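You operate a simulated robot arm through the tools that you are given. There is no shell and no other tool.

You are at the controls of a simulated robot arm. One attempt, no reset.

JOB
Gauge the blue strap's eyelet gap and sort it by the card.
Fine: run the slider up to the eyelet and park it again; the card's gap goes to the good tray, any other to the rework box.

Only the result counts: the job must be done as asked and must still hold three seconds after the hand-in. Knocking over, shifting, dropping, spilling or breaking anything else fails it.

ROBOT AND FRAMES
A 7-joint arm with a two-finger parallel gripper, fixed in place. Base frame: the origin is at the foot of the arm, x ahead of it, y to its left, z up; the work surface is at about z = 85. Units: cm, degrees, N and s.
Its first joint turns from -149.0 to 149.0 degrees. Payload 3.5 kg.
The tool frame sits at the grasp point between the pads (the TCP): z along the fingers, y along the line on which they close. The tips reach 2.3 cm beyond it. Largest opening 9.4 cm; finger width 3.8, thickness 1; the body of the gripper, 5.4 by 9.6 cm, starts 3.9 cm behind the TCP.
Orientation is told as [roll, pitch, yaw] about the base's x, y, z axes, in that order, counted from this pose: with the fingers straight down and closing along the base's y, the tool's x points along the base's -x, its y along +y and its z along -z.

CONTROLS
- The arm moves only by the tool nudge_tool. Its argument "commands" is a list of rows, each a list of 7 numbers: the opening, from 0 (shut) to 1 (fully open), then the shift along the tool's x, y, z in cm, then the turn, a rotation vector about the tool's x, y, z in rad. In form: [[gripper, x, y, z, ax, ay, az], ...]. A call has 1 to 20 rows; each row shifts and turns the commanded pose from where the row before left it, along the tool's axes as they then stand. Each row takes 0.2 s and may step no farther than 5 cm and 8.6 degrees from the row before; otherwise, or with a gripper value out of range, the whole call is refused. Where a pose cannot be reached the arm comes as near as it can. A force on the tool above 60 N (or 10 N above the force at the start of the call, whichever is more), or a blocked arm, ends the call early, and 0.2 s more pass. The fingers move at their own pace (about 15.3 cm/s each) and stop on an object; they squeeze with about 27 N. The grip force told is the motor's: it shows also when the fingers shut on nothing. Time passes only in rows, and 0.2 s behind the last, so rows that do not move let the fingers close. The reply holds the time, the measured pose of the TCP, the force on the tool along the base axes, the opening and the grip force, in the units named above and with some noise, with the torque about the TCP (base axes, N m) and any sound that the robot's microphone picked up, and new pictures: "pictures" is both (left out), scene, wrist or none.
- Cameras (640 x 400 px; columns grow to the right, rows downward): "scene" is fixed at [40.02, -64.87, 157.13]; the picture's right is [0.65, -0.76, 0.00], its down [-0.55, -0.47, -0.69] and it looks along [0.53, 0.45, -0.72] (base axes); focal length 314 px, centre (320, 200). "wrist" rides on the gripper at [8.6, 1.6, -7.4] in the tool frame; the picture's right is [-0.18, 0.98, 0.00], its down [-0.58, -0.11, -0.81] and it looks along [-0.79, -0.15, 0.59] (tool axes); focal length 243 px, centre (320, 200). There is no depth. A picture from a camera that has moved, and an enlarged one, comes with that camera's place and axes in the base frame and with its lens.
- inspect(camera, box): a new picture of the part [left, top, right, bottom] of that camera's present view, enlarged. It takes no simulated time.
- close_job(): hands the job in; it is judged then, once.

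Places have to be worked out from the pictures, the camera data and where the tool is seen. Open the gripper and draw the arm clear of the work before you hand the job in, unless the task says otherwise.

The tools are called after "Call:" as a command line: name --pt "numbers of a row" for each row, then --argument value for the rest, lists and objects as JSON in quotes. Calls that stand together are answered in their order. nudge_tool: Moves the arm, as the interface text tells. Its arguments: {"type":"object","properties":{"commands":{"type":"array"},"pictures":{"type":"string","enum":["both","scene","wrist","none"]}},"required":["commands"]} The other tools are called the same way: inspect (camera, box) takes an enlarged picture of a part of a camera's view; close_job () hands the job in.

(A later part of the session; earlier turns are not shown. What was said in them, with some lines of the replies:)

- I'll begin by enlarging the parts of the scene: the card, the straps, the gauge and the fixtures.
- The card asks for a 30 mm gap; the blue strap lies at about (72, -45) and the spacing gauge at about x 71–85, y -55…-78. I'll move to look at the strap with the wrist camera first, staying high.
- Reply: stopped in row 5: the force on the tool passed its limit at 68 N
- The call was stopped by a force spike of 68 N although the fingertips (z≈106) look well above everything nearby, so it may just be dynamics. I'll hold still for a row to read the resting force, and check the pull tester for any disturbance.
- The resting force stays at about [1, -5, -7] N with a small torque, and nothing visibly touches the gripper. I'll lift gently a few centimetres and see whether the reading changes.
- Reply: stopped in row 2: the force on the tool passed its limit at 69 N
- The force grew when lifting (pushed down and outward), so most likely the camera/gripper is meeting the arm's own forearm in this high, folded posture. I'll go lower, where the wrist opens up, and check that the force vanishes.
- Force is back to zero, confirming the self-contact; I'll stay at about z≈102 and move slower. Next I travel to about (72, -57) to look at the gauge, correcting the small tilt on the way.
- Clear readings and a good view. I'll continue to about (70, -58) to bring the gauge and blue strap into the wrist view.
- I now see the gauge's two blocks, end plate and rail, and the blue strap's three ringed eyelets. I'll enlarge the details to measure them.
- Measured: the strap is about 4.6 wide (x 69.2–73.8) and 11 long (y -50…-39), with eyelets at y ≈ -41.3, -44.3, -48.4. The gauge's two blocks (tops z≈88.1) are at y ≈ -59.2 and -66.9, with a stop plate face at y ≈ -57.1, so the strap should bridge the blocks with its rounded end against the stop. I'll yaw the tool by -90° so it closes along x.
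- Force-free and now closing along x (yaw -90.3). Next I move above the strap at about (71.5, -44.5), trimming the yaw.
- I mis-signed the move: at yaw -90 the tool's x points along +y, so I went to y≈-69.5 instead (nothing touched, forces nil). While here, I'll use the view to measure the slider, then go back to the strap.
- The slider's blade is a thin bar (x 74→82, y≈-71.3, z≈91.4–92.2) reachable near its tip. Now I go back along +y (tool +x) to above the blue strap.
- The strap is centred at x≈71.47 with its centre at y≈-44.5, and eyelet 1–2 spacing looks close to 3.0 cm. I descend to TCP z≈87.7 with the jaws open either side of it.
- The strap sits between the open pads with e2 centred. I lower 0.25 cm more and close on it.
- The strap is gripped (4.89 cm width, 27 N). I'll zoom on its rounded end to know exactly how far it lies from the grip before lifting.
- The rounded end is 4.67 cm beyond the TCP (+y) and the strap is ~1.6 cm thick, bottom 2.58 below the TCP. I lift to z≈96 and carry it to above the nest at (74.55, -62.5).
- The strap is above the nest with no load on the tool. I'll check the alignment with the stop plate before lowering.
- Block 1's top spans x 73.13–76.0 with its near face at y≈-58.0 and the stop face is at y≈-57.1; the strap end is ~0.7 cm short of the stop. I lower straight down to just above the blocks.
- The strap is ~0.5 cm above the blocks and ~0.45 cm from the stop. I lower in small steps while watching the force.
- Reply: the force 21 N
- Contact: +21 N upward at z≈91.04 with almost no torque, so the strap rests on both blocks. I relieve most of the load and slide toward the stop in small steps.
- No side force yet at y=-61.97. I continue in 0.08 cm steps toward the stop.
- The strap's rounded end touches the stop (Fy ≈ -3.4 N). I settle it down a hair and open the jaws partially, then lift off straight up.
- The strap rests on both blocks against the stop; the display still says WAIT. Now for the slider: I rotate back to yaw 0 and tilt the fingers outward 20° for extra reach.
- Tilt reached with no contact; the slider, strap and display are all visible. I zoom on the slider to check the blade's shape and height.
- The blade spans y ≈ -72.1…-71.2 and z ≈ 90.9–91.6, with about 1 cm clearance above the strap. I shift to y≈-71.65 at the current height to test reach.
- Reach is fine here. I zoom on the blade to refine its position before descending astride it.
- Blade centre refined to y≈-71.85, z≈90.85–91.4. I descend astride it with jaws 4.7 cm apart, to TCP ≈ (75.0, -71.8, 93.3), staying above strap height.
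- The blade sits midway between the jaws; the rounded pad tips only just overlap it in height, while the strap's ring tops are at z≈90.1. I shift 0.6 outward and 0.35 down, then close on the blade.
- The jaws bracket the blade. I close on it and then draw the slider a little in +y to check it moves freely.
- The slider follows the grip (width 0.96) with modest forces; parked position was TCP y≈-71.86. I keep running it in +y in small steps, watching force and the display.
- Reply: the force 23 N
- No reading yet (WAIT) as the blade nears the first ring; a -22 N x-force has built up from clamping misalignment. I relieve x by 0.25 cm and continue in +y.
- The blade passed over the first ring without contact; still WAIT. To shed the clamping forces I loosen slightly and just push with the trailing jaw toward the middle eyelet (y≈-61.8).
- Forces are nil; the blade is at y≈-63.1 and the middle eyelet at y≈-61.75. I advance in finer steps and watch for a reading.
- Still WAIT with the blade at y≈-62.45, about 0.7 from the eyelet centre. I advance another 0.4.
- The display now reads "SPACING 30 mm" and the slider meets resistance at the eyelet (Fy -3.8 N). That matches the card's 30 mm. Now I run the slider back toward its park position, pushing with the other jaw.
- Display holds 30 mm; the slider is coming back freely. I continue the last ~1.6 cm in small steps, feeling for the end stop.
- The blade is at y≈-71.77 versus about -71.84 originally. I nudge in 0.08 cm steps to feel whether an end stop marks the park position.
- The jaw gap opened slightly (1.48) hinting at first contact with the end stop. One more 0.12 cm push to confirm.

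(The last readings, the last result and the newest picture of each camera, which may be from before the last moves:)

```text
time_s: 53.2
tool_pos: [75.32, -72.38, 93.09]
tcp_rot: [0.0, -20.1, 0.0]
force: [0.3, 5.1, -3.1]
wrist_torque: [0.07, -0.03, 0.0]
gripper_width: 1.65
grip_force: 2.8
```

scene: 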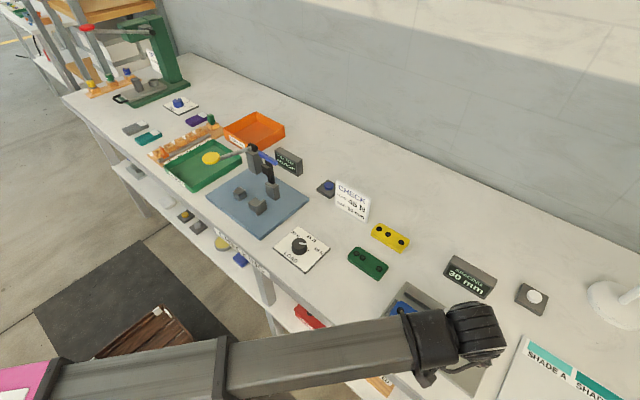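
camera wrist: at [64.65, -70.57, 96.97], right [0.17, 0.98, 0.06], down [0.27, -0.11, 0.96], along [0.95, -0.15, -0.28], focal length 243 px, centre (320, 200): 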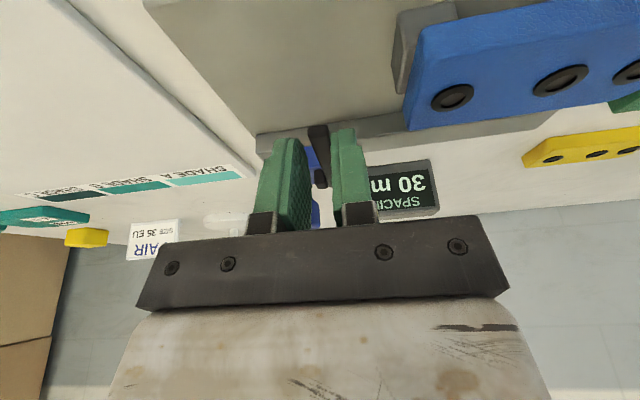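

End stop confirmed (+5 N): the slider is parked. I back off, open, and lift clear of the blade.

Call:
nudge_tool --pt "0.15 0 0.3 0 0 0 0" --pt "0.4 0 0.1 0 0 0 0" --pt "0.4 0 0 0 0 0 0" --pt "0.4 -0.34 0 -0.94 0 0 0" --pt "0.4 -0.51 0 -1.41 0 0 0" --pt "0.4 -0.6 0 -1.65 0 0 0" --pt "0.4 -0.6 0 -1.65 0 0 0" --pt "0.4 0 0 0 0 0 0" --pictures "both"

Call:
inspect --camera "wrist" --box '[230, 0, 450, 140]'

```text
time_s: 55.0
tool_pos: [75.33, -72.01, 98.91]
tcp_rot: [0.0, -20.1, -0.1]
force: [0.2, 0.1, 0.2]
wrist_torque: [-0.01, 0.01, 0.02]
gripper_width: 3.75
grip_force: 0.1
camera wrist: at [64.59, -70.38, 102.98], right [0.17, 0.98, 0.06], down [0.27, -0.11, 0.96], along [0.95, -0.15, -0.28], focal length 243 px, centre (320, 200)
```

scene: 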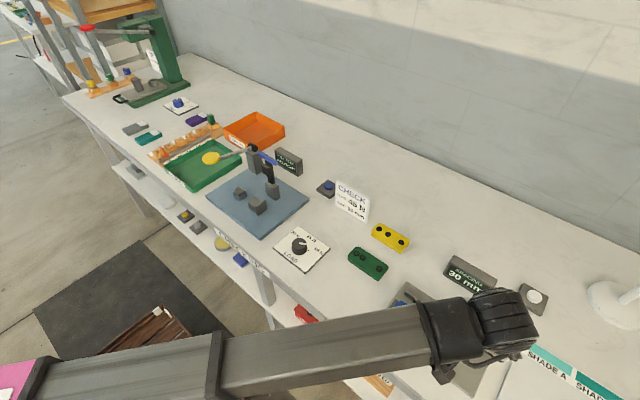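
wrist: 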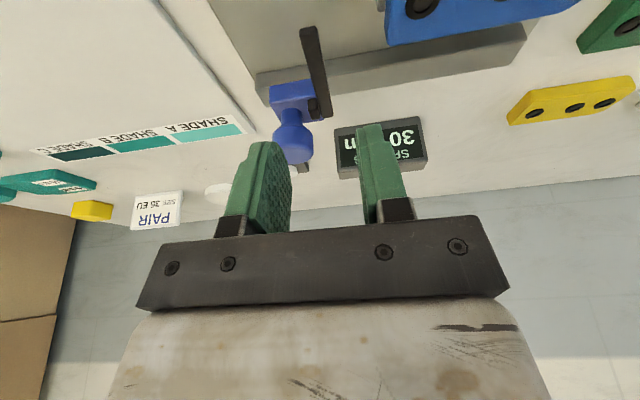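

```text
2.86 times, centred on (340, 70) of wrist
camera zoom: at [64.59, -70.38, 102.98], right [0.17, 0.98, 0.06], down [0.27, -0.11, 0.96], along [0.95, -0.15, -0.28], focal length 693 px, centre (263, 571)
```

zoom: 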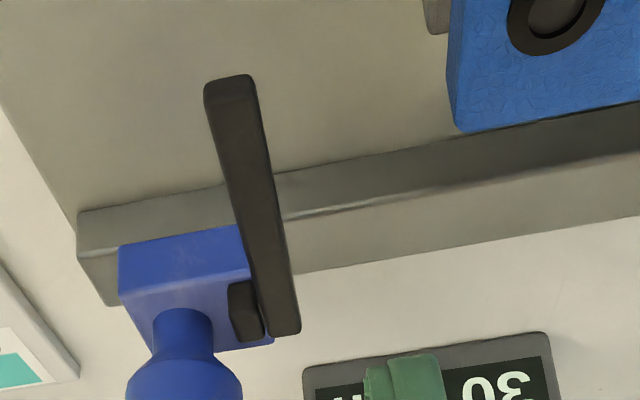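

The slider sits as it was originally, and 30 mm is latched on the display. Now I go back over the strap, level the tool and yaw -90 for the pickup.

Call:
nudge_tool --pt "0.68 0 2.0 0 0 0 0" --pt "0.68 0 2.0 0 0 0 0" --pt "0.68 0 2.0 0 0 0 0" --pt "0.68 0 2.0 0 0 0 0" --pt "0.68 0 2.0 0 0 0 0" --pt "0.68 0 0 0 0 0.117 0" --pt "0.68 0 0 0 0 0.117 0" --pt "0.68 0 0 0 0 0.1168 0" --pt "0.68 0 0 0 0 0 0.1428" --pt "0.68 0 0 0 0 0 0.1428" --pt "0.68 0 0 0 0 0 0.1428" --pt "0.68 0 0 0 0 0 0.1428" --pt "0.68 0 0 0 0 0 0.1428" --pt "0.68 0 0 0 0 0 0.1428" --pt "0.68 0 0 0 0 0 0.1428" --pt "0.68 0 0 0 0 0 0.1428" --pt "0.68 0 0 0 0 0 0.1428" --pt "0.68 0 0 0 0 0 0.1428" --pt "0.68 0 0 0 0 0 0.1428" --pt "0.68 0 0 0 0 0 0" --pictures "both"

Call:
inspect --camera "wrist" --box '[220, 0, 420, 125]'

```text
time_s: 59.2
tool_pos: [75.29, -62.03, 99.0]
tcp_rot: [-0.1, 0.0, -90.1]
force: [0.0, -0.7, 0.7]
wrist_torque: [0.02, -0.02, 0.02]
gripper_width: 6.41
grip_force: 0.1
camera wrist: at [76.95, -53.35, 106.38], right [0.98, -0.19, 0.0], down [-0.11, -0.58, 0.81], along [-0.15, -0.79, -0.59], focal length 243 px, centre (320, 200)
```

scene: 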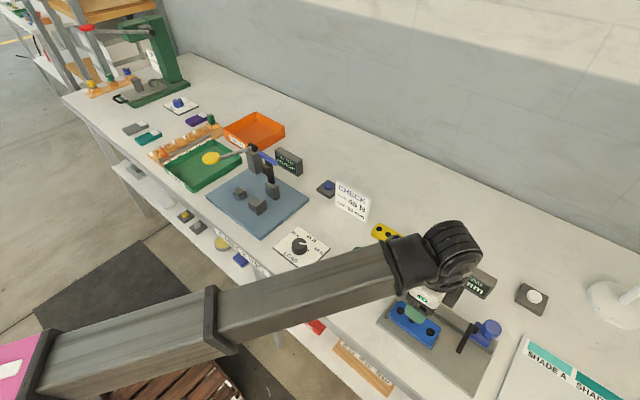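
wrist: 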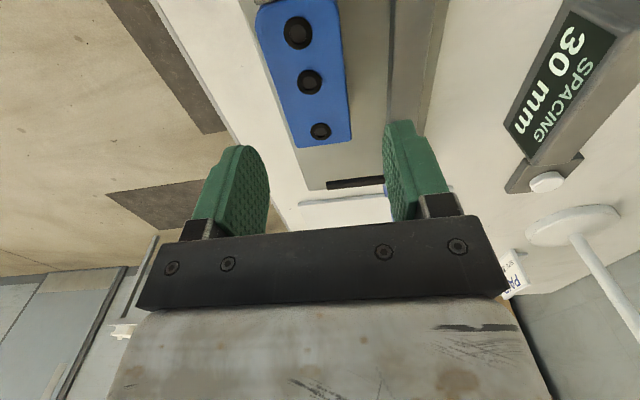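

```text
3.20 times, centred on (320, 62) of wrist
camera zoom: at [76.95, -53.35, 106.38], right [0.98, -0.19, 0.0], down [-0.11, -0.58, 0.81], along [-0.15, -0.79, -0.59], focal length 776 px, centre (320, 640)
```

zoom: 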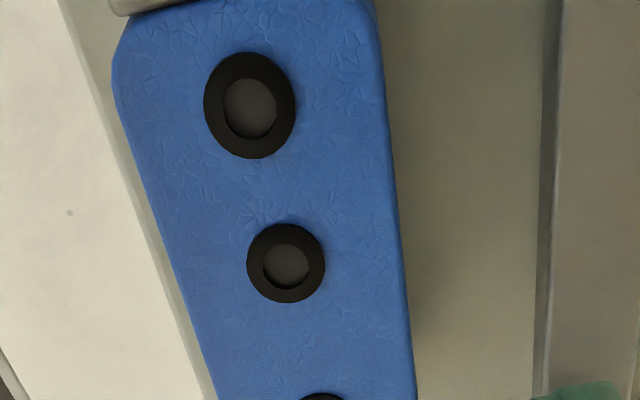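

The strap lies unchanged (centre x≈74.64, e2 at y≈-61.6). I descend around it to TCP z≈91 and grip it.

Call:
nudge_tool --pt "0.68 0.1 -0.35 1.5 0 0 0" --pt "0.68 0.1 -0.32 1.8 0 0 0" --pt "0.68 0 0 1.8 0 0 0" --pt "0.68 0 0 1.5 0 0 0" --pt "0.68 0 0 0.9 0 0 0" --pt "0.68 0 0 0.5 0 0 0" --pt "0.68 0 0 0 0 0 0" --pt "0.68 0 0 0 0 0 0" --pictures "wrist"

```text
time_s: 61.0
tool_pos: [74.59, -61.74, 90.83]
tcp_rot: [0.1, 0.0, -90.0]
force: [0.0, 0.3, 0.5]
wrist_torque: [0.03, -0.01, -0.03]
gripper_width: 6.38
grip_force: 0.0
camera wrist: at [76.36, -53.07, 98.36], right [0.98, -0.18, 0.0], down [-0.11, -0.58, 0.81], along [-0.15, -0.79, -0.59], focal length 243 px, centre (320, 200)
```

wrist: 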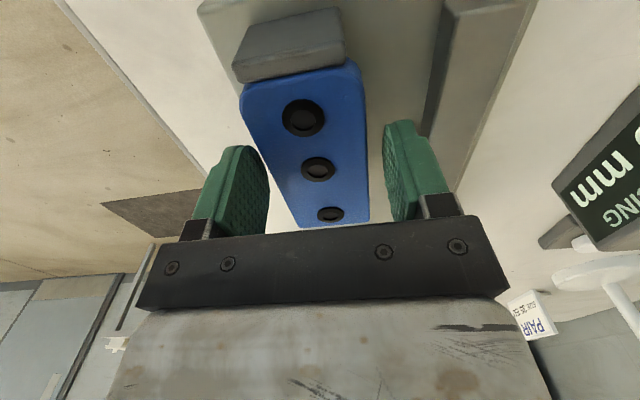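

The strap is centred between the pads. I close on it, then lift, easing it slightly away from the stop.

Call:
nudge_tool --pt "0.55 0 0 0 0 0 0" --pt "0.4 0 0 0 0 0 0" --pt "0 0 0 0 0 0 0" --pt "0 0 0 0 0 0 0" --pt "0 -0.1 0 -0.2 0 0 0" --pt "0 -0.2 0 -0.5 0 0 0" --pt "0 0 0 -1.2 0 0 0" --pt "0 0 0 -1.5 0 0 0" --pt "0 0 0 -1.8 0 0 0" --pt "0 0 0 -1.8 0 0 0" --pt "0 0 0 -1.5 0 0 0" --pt "0 0 0 0 0 0 0" --pictures "both"

```text
time_s: 63.6
tool_pos: [74.47, -62.38, 99.51]
tcp_rot: [0.1, 0.0, -90.0]
force: [-0.6, 0.5, -0.1]
wrist_torque: [0.02, 0.06, 0.04]
gripper_width: 4.85
grip_force: 26.6
camera wrist: at [76.22, -53.59, 106.9], right [0.98, -0.18, 0.0], down [-0.11, -0.58, 0.81], along [-0.15, -0.79, -0.59], focal length 243 px, centre (320, 200)
```

scene: 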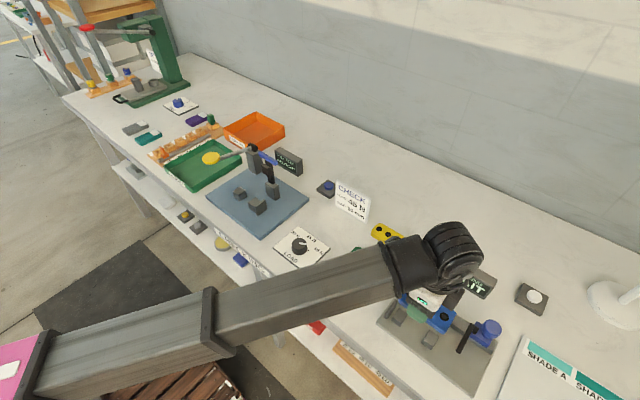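
wrist: 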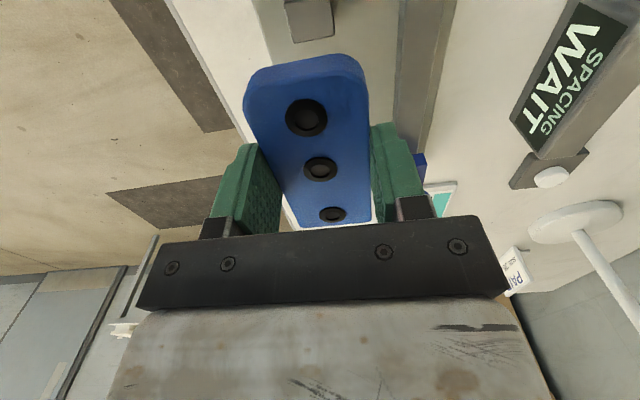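

The strap is held and lifted (display back to WAIT as the nest is empty). I'll measure the good tray and the pull-tester lever before carrying it across.

Call:
inspect --camera "scene" --box '[140, 100, 320, 240]'

Call:
inspect --camera "scene" --box '[150, 125, 250, 200]'

```text
2.86 times, centred on (230, 170) of scene
camera zoom: at [40.02, -64.87, 157.13], right [0.65, -0.76, 0.0], down [-0.55, -0.47, -0.69], along [0.53, 0.45, -0.72], focal length 896 px, centre (577, 286)
```

zoom: 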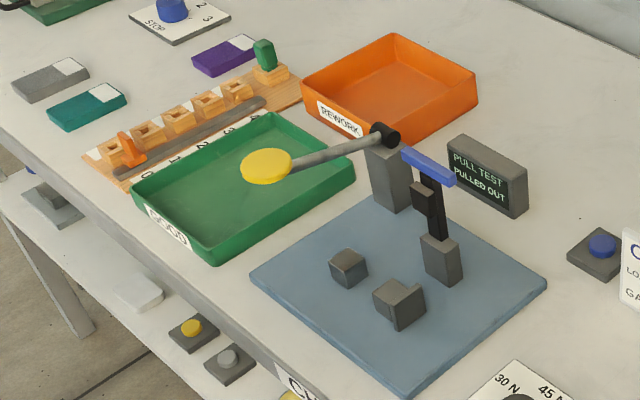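

```text
5.33 times, centred on (200, 162) of scene
camera zoom: at [40.02, -64.87, 157.13], right [0.65, -0.76, 0.0], down [-0.55, -0.47, -0.69], along [0.53, 0.45, -0.72], focal length 1673 px, centre (960, 400)
```

zoom: 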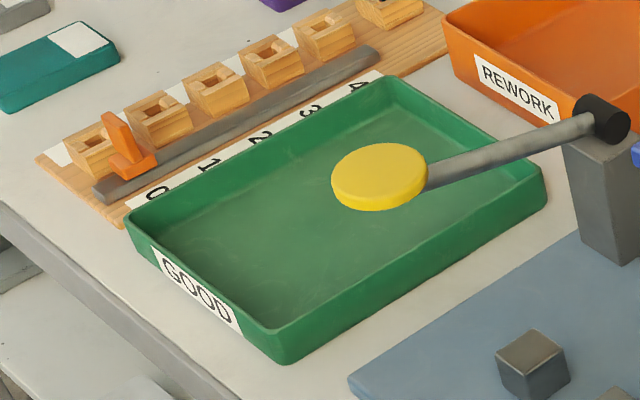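

The good tray spans x≈68–89, y≈12–29; the pull-tester lever's knob is near (74, 4.5) up to z≈102. I'll carry the strap along the front (x≈64) at z≈105, with the camera sideways so it stays clear of the forearm.

Call:
nudge_tool --pt "0 1 -0.3 -0.3 0 0 0" --pt "0 2.2 -0.6 -0.35 0 0 0" --pt "0 2.2 -0.6 -0.35 0 0 0" --pt "0 2.2 -0.6 -0.35 0 0 0" --pt "0 2.2 -0.6 -0.35 0 0 0" --pt "0 2.2 -0.6 -0.35 0 0 0" --pt "0 2.2 -0.6 -0.35 0 0 0" --pt "0 2.2 -0.6 -0.35 0 0 0" --pt "0 2.2 -0.6 -0.35 0 0 0" --pt "0 2.2 -0.6 -0.35 0 0 0" --pt "0 2.2 -0.6 -0.35 0 0 0" --pt "0 2.2 -0.6 -0.35 0 0 0" --pt "0 2.2 -0.6 -0.35 0 0 0" --pt "0 2.2 -0.6 -0.35 0 0 0" --pt "0 0 0 0 0 0 0" --pictures "both"

```text
time_s: 66.8
tool_pos: [66.42, -32.52, 104.39]
tcp_rot: [0.0, 0.1, -90.0]
force: [-1.2, 0.5, -0.7]
wrist_torque: [-0.04, 0.01, -0.02]
gripper_width: 4.89
grip_force: 26.8
camera wrist: at [68.1, -23.88, 111.68], right [0.98, -0.18, 0.0], down [-0.11, -0.58, 0.81], along [-0.15, -0.79, -0.59], focal length 243 px, centre (320, 200)
```

scene: 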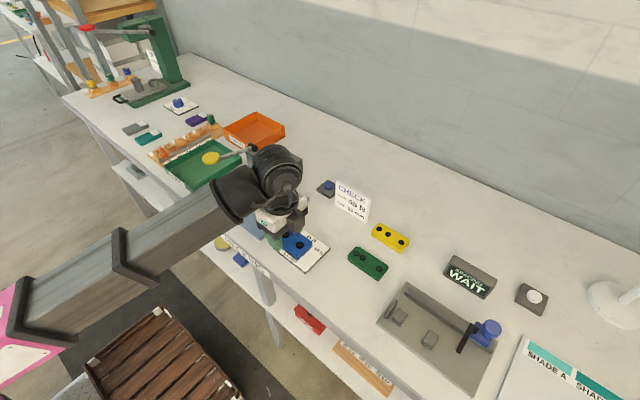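
wrist: 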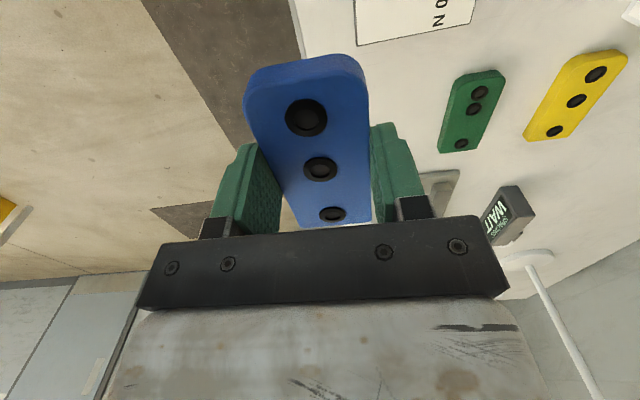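

All clear and the slider is visibly parked. I continue along the front edge to about (62, -10, 106).

Call:
nudge_tool --pt "0 1.5 -0.3 -0.1 0 0 0" --pt "0 2.2 -0.44 -0.16 0 0 0" --pt "0 2.2 -0.44 -0.16 0 0 0" --pt "0 2.2 -0.44 -0.16 0 0 0" --pt "0 2.2 -0.44 -0.16 0 0 0" --pt "0 2.2 -0.44 -0.16 0 0 0" --pt "0 2.2 -0.44 -0.16 0 0 0" --pt "0 2.2 -0.44 -0.16 0 0 0" --pt "0 2.2 -0.44 -0.16 0 0 0" --pt "0 2.2 -0.44 -0.16 0 0 0" --pt "0 0 0 0 0 0 0" --pictures "both"

```text
time_s: 69.2
tool_pos: [62.28, -11.13, 105.69]
tcp_rot: [0.0, -0.1, -90.1]
force: [-0.8, 0.1, 0.9]
wrist_torque: [0.0, 0.01, 0.01]
gripper_width: 4.89
grip_force: 27.4
camera wrist: at [63.96, -2.47, 113.11], right [0.98, -0.18, 0.0], down [-0.11, -0.58, 0.81], along [-0.15, -0.79, -0.59], focal length 243 px, centre (320, 200)
```

scene: 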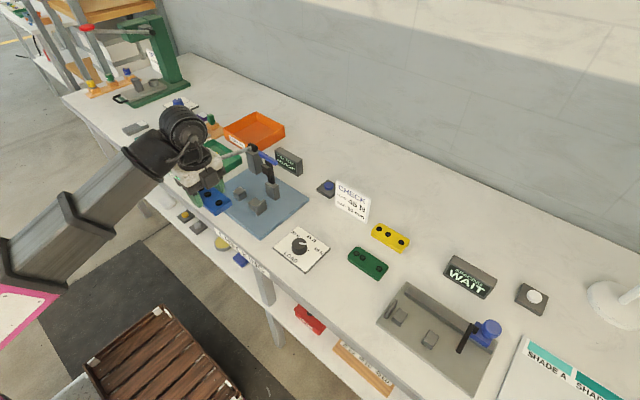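
wrist: 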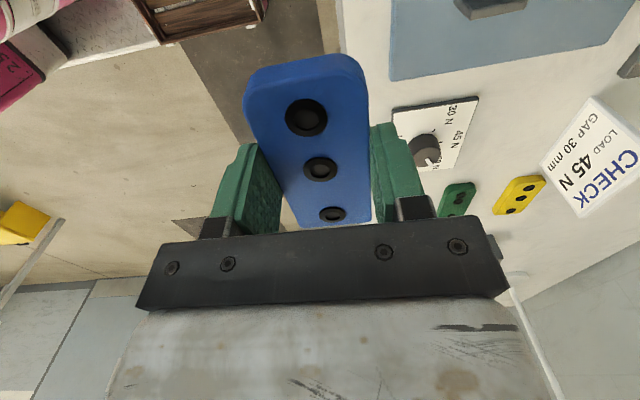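

Clear, and the strap is secure. I continue past the lever at x≈62 to y≈11.

Call:
nudge_tool --pt "0 1.5 0 0 0 0 0" --pt "0 2.2 0 0 0 0 0" --pt "0 2.2 0 0 0 0 0" --pt "0 2.2 0 0 0 0 0" --pt "0 2.2 0 0 0 0 0" --pt "0 2.2 0 0 0 0 0" --pt "0 2.2 0 0 0 0 0" --pt "0 2.2 0 0 0 0 0" --pt "0 2.2 0 0 0 0 0" --pt "0 2.2 0 0 0 0 0" --pt "0 2.2 0 0 0 0 0" --pt "0 0 0 0 0 0 0" --pictures "both"

```text
time_s: 71.8
tool_pos: [62.19, 12.25, 105.78]
tcp_rot: [0.0, 0.0, -89.9]
force: [-0.5, -0.4, -1.1]
wrist_torque: [-0.01, -0.01, -0.01]
gripper_width: 4.9
grip_force: 26.6
camera wrist: at [63.86, 21.02, 113.19], right [0.98, -0.18, 0.0], down [-0.11, -0.58, 0.81], along [-0.15, -0.79, -0.59], focal length 243 px, centre (320, 200)
```

scene: 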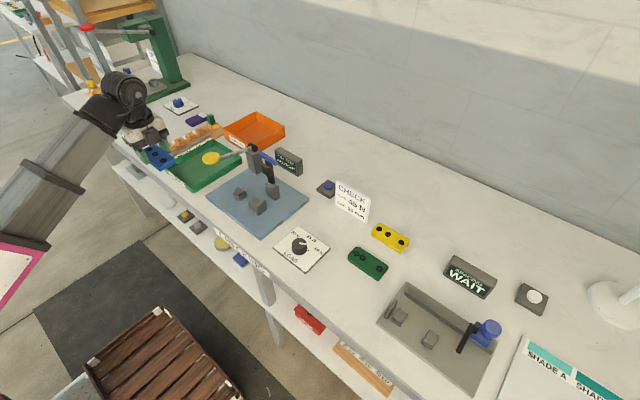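
wrist: 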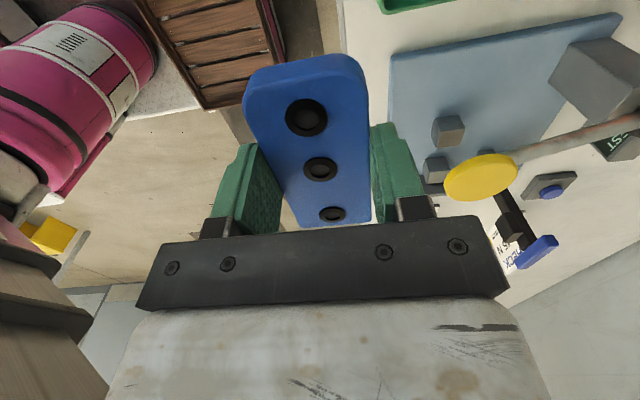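

Triangulated: the lever knob is at (73.7, 4.6, 100.7), well clear of the tray. I move to y≈21 and then out over the tray centre (78.5, 21.1).

Call:
nudge_tool --pt "0 2.0 0 0 0 0 0" --pt "0 2.3 0 0 0 0 0" --pt "0 2.3 0 0 0 0 0" --pt "0 2.25 0 0 0 0 0" --pt "0 0 1.5 0 0 0 0" --pt "0 0 2.1 0 0 0 0" --pt "0 0 2.1 0 0 0 0" --pt "0 0 2.1 0 0 0 0" --pt "0 0 2.1 0 0 0 0" --pt "0 0 2.1 0 0 0 0" --pt "0 0 2.1 0 0 0 0" --pt "0 0 2.1 0 0 0 0" --pt "0 0 0 1.5 0 0 0" --pt "0 0 0 2 0 0 0" --pt "0 0 0 2 0 0 0" --pt "0 0 0 0 0 0 0" --pictures "both"

Call:
inspect --camera "scene" --box '[120, 80, 280, 200]'

```text
time_s: 75.2
tool_pos: [78.36, 21.22, 100.34]
tcp_rot: [0.1, 0.1, -90.0]
force: [-0.1, -0.1, 0.8]
wrist_torque: [-0.01, 0.02, -0.01]
gripper_width: 4.89
grip_force: 27.1
camera wrist: at [80.05, 29.92, 107.71], right [0.98, -0.18, 0.0], down [-0.11, -0.58, 0.81], along [-0.15, -0.79, -0.59], focal length 243 px, centre (320, 200)
```

scene: 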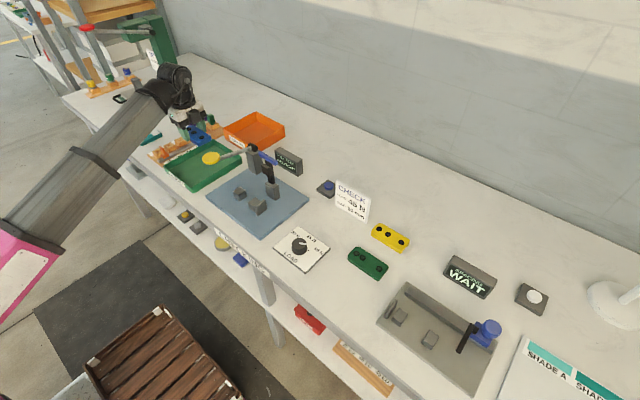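
wrist: 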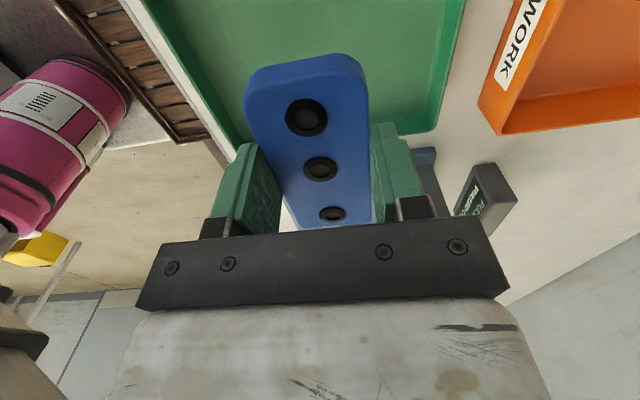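

```text
3.33 times, centred on (200, 140) of scene
camera zoom: at [40.02, -64.87, 157.13], right [0.65, -0.76, 0.0], down [-0.55, -0.47, -0.69], along [0.53, 0.45, -0.72], focal length 1046 px, centre (720, 400)
```

zoom: 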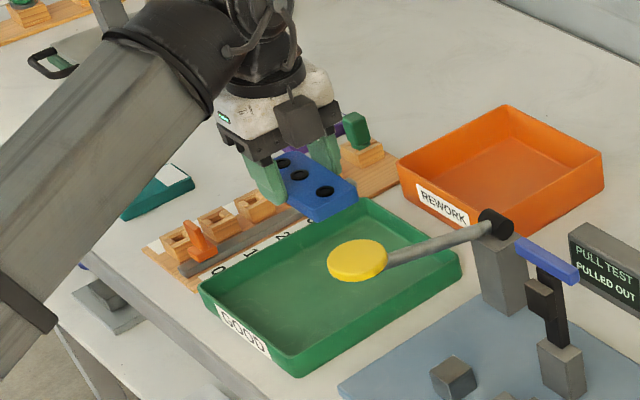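

The strap is over the middle of the good tray (x 76–81, y 16–26 within 68–89, 12–29). I lower it toward the tray floor.

Call:
nudge_tool --pt "0 0 0 1.5 0 0 0" --pt "0 0 0 2 0 0 0" --pt "0 0 0 2 0 0 0" --pt "0 0 0 2 0 0 0" --pt "0 0 0 1.8 0 0 0" --pt "0 0 0 1.0 0 0 0" --pt "0 0 0 0.5 0 0 0" --pt "0 0 0 0 0 0 0" --pictures "both"

```text
time_s: 77.0
tool_pos: [78.45, 21.19, 89.53]
tcp_rot: [0.0, 0.1, -89.9]
force: [-0.4, -0.9, 0.0]
wrist_torque: [-0.03, 0.0, -0.01]
gripper_width: 4.86
grip_force: 26.8
camera wrist: at [80.11, 29.89, 97.03], right [0.98, -0.18, 0.0], down [-0.11, -0.58, 0.81], along [-0.15, -0.79, -0.59], focal length 243 px, centre (320, 200)
```

scene: 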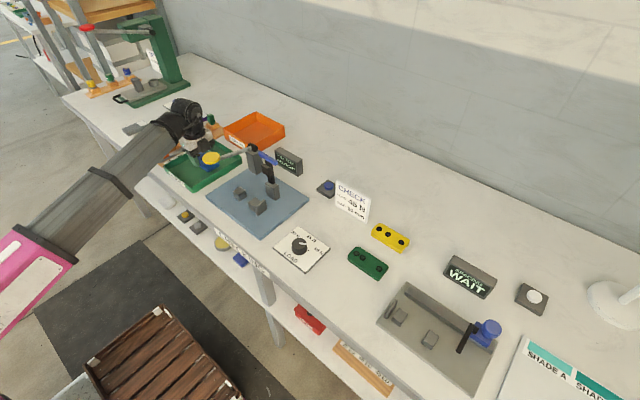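
wrist: 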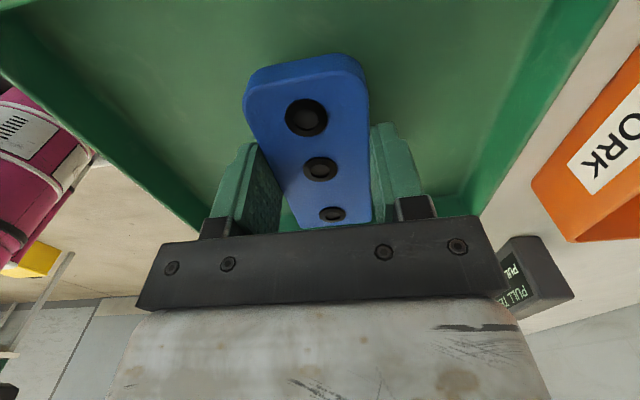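

The strap hovers inside the tray with no contact yet. I lower in 0.2 cm steps until it touches the floor.

Call:
nudge_tool --pt "0 0 0 0.3 0 0 0" --pt "0 0 0 0.3 0 0 0" --pt "0 0 0 0.2 0 0 0" --pt "0 0 0 0.15 0 0 0" --pt "0 0 0 0 0 0 0" --pictures "none"

```text
time_s: 78.2
tool_pos: [78.48, 21.24, 88.55]
tcp_rot: [0.1, 0.0, -90.0]
force: [0.2, 0.6, -0.9]
wrist_torque: [0.03, 0.03, 0.0]
gripper_width: 4.87
grip_force: 26.9
```

No contact yet at TCP z=88.55 (strap bottom ≈86.2). I continue down in small steps.

Call:
nudge_tool --pt "0 0 0 0.15 0 0 0" --pt "0 0 0 0.15 0 0 0" --pt "0 0 0 0.15 0 0 0" --pt "0 0 0 0 0 0 0" --pictures "none"

```text
time_s: 79.2
tool_pos: [78.52, 21.08, 88.13]
tcp_rot: [0.1, 0.0, -89.9]
force: [0.6, -0.1, -0.4]
wrist_torque: [0.03, 0.01, 0.01]
gripper_width: 4.89
grip_force: 26.8
```

Call:
nudge_tool --pt "0 0 0 0.12 0 0 0" --pt "0 0 0 0.12 0 0 0" --pt "0 0 0 0 0 0 0" --pictures "none"

```text
time_s: 80.0
tool_pos: [78.57, 21.12, 88.01]
tcp_rot: [0.1, 0.0, -90.0]
force: [-2.0, 1.0, 21.5]
wrist_torque: [0.0, 0.08, -0.02]
gripper_width: 4.89
grip_force: 27.1
```

The strap is on the tray floor (+21 N). I relieve the pressure, open the jaws, and lift straight up.

Call:
nudge_tool --pt "0 0 0 -0.2 0 0 0" --pt "0 0 0 0 0 0 0" --pt "0.6 0 0 0 0 0 0" --pt "0.68 0 0 0 0 0 0" --pt "0.68 0 0 0 0 0 0" --pt "0.68 0 0 -1 0 0 0" --pt "0.68 0 0 -1.8 0 0 0" --pt "0.68 0 0 -2 0 0 0" --pt "0.68 0 0 -2 0 0 0" --pt "0.68 0 0 -2 0 0 0" --pt "0.68 0 0 -2 0 0 0" --pt "0.68 0 0 -2 0 0 0" --pt "0.68 0 0 0 0 0 0" --pictures "both"

```text
time_s: 82.8
tool_pos: [78.42, 21.14, 100.96]
tcp_rot: [0.0, 0.1, -90.0]
force: [0.4, 0.1, 0.2]
wrist_torque: [0.02, -0.02, 0.03]
gripper_width: 6.39
grip_force: 0.1
camera wrist: at [80.13, 29.85, 108.38], right [0.98, -0.18, 0.0], down [-0.11, -0.58, 0.81], along [-0.15, -0.79, -0.59], focal length 243 px, centre (320, 200)
```

scene: 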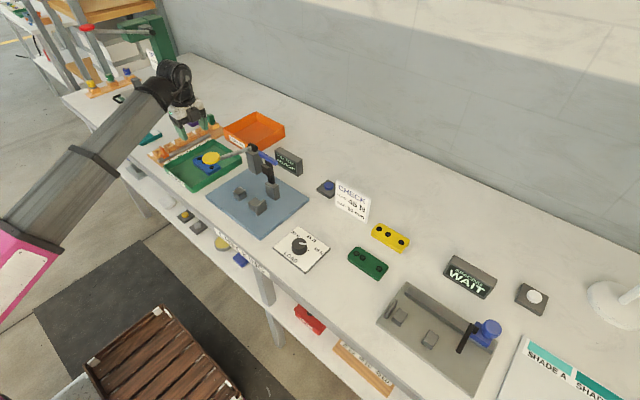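
wrist: 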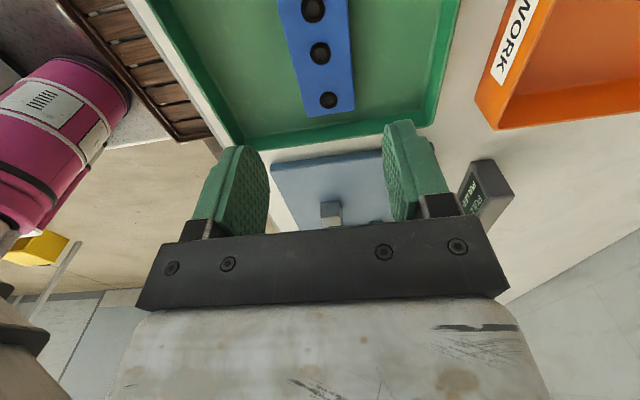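

The strap lies flat in the good tray. I withdraw the arm toward the front and up, then check the slider against the first picture.

Call:
nudge_tool --pt "1 0 -1 -1 0 0 0" --pt "1 0 -2 -0.7 0 0 0" --pt "1 0 -2 -0.7 0 0 0" --pt "1 0 -2 -0.7 0 0 0" --pt "1 0 -2 -0.7 0 0 0" --pt "1 0 -2 -0.7 0 0 0" --pt "1 0 -2 -0.5 0 0 0" --pt "1 0 -2 0 0 0 0" --pt "1 0 -1.5 0 0 0 0" --pt "1 0 0 0 0 0 0" --pictures "both"

Call:
inspect --camera "scene" --box '[360, 240, 560, 400]'

Call:
inspect --camera "scene" --box '[140, 100, 320, 240]'

Call:
inspect --camera "scene" --box '[270, 160, 430, 300]'

```text
time_s: 85.0
tool_pos: [62.05, 21.2, 105.94]
tcp_rot: [0.0, 0.0, -90.1]
force: [-1.1, 0.7, 0.5]
wrist_torque: [0.02, 0.02, -0.01]
gripper_width: 9.4
grip_force: 0.1
camera wrist: at [63.75, 29.81, 113.28], right [0.98, -0.18, 0.0], down [-0.11, -0.58, 0.81], along [-0.15, -0.79, -0.59], focal length 243 px, centre (320, 200)
```

scene: 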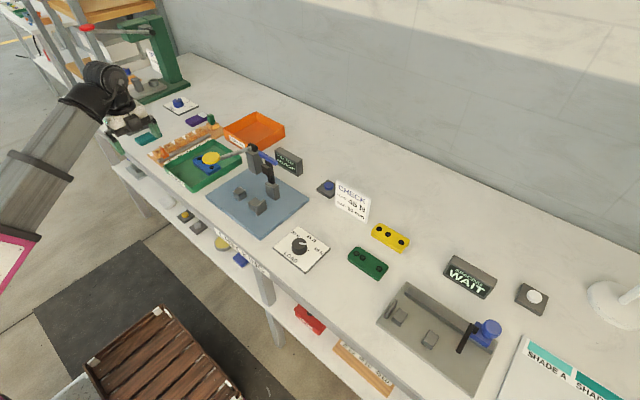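
wrist: 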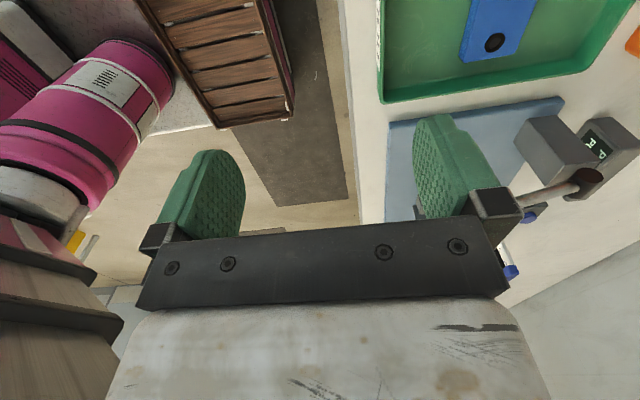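

```text
2.50 times, centred on (460, 320) of scene
camera zoom: at [40.02, -64.87, 157.13], right [0.65, -0.76, 0.0], down [-0.55, -0.47, -0.69], along [0.53, 0.45, -0.72], focal length 784 px, centre (-30, -100)
```

zoom: 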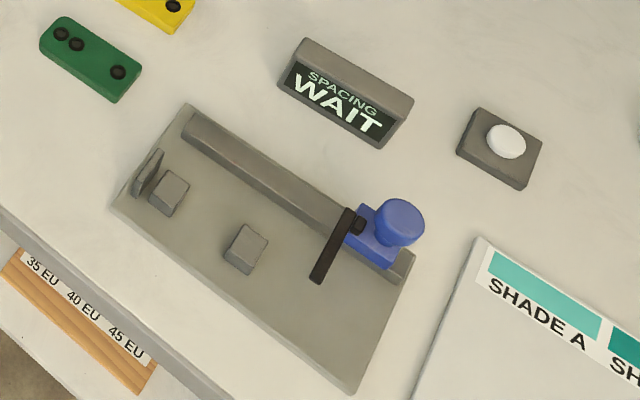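

```text
2.86 times, centred on (230, 170) of scene
camera zoom: at [40.02, -64.87, 157.13], right [0.65, -0.76, 0.0], down [-0.55, -0.47, -0.69], along [0.53, 0.45, -0.72], focal length 896 px, centre (577, 286)
```

zoom: 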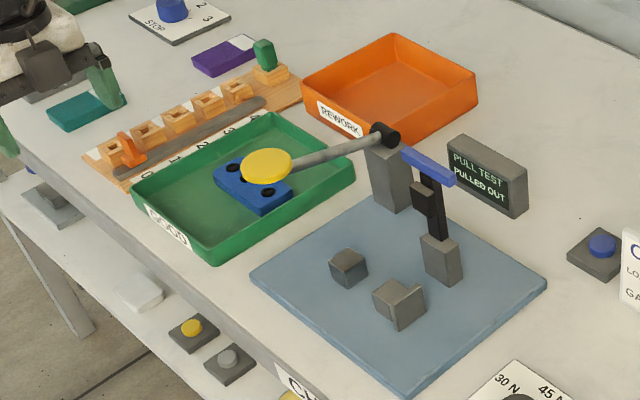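

```text
2.86 times, centred on (350, 230) of scene
camera zoom: at [40.02, -64.87, 157.13], right [0.65, -0.76, 0.0], down [-0.55, -0.47, -0.69], along [0.53, 0.45, -0.72], focal length 896 px, centre (234, 114)
```

zoom: 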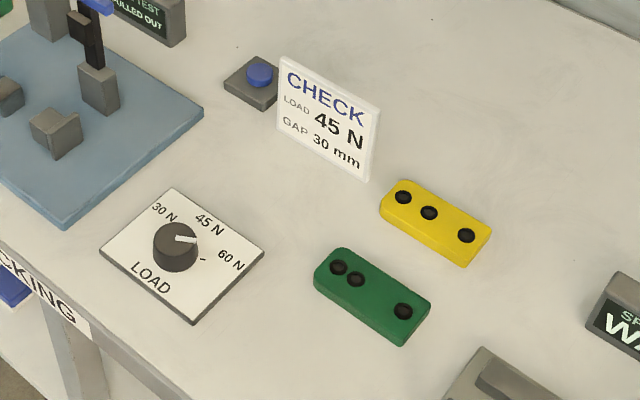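

The slider sits exactly where it started, the strap lies flat in the GOOD tray, the card still says 30 mm (the measured gap), everything else is unmoved, and the gripper is open and clear. I hand the job in.

Call:
close_job

```text
The job is handed in.
```

The blue strap's eyelet gap read 30 mm on the spacing gauge, which matches the card, so I placed the strap in the good tray. I've handed the job in; no verdict has come back yet.

- **Gauging:** I set the strap on the gauge's two blocks against its stop and ran the slider up to the middle eyelet until it met resistance and the display read 30 mm. I then pushed the slider back to its end stop, and in the final pictures it sits where it started.
- **Final state:** The strap lies flat in the good tray. The other straps, the card and the fixtures look unmoved compared with the first pictures, and the gripper is open and clear of the work.
- **Force stops:** Early on, two moves ended early when the force limit tripped at 68 N and 69 N. The cause was most likely the wrist camera pressing on the arm's own forearm in a high, folded posture. I saw no object touched, and the force went away once I lowered the arm.
- **Wrong turn:** I also moved once in the wrong direction along y, passing over the gauge at height without touching anything.
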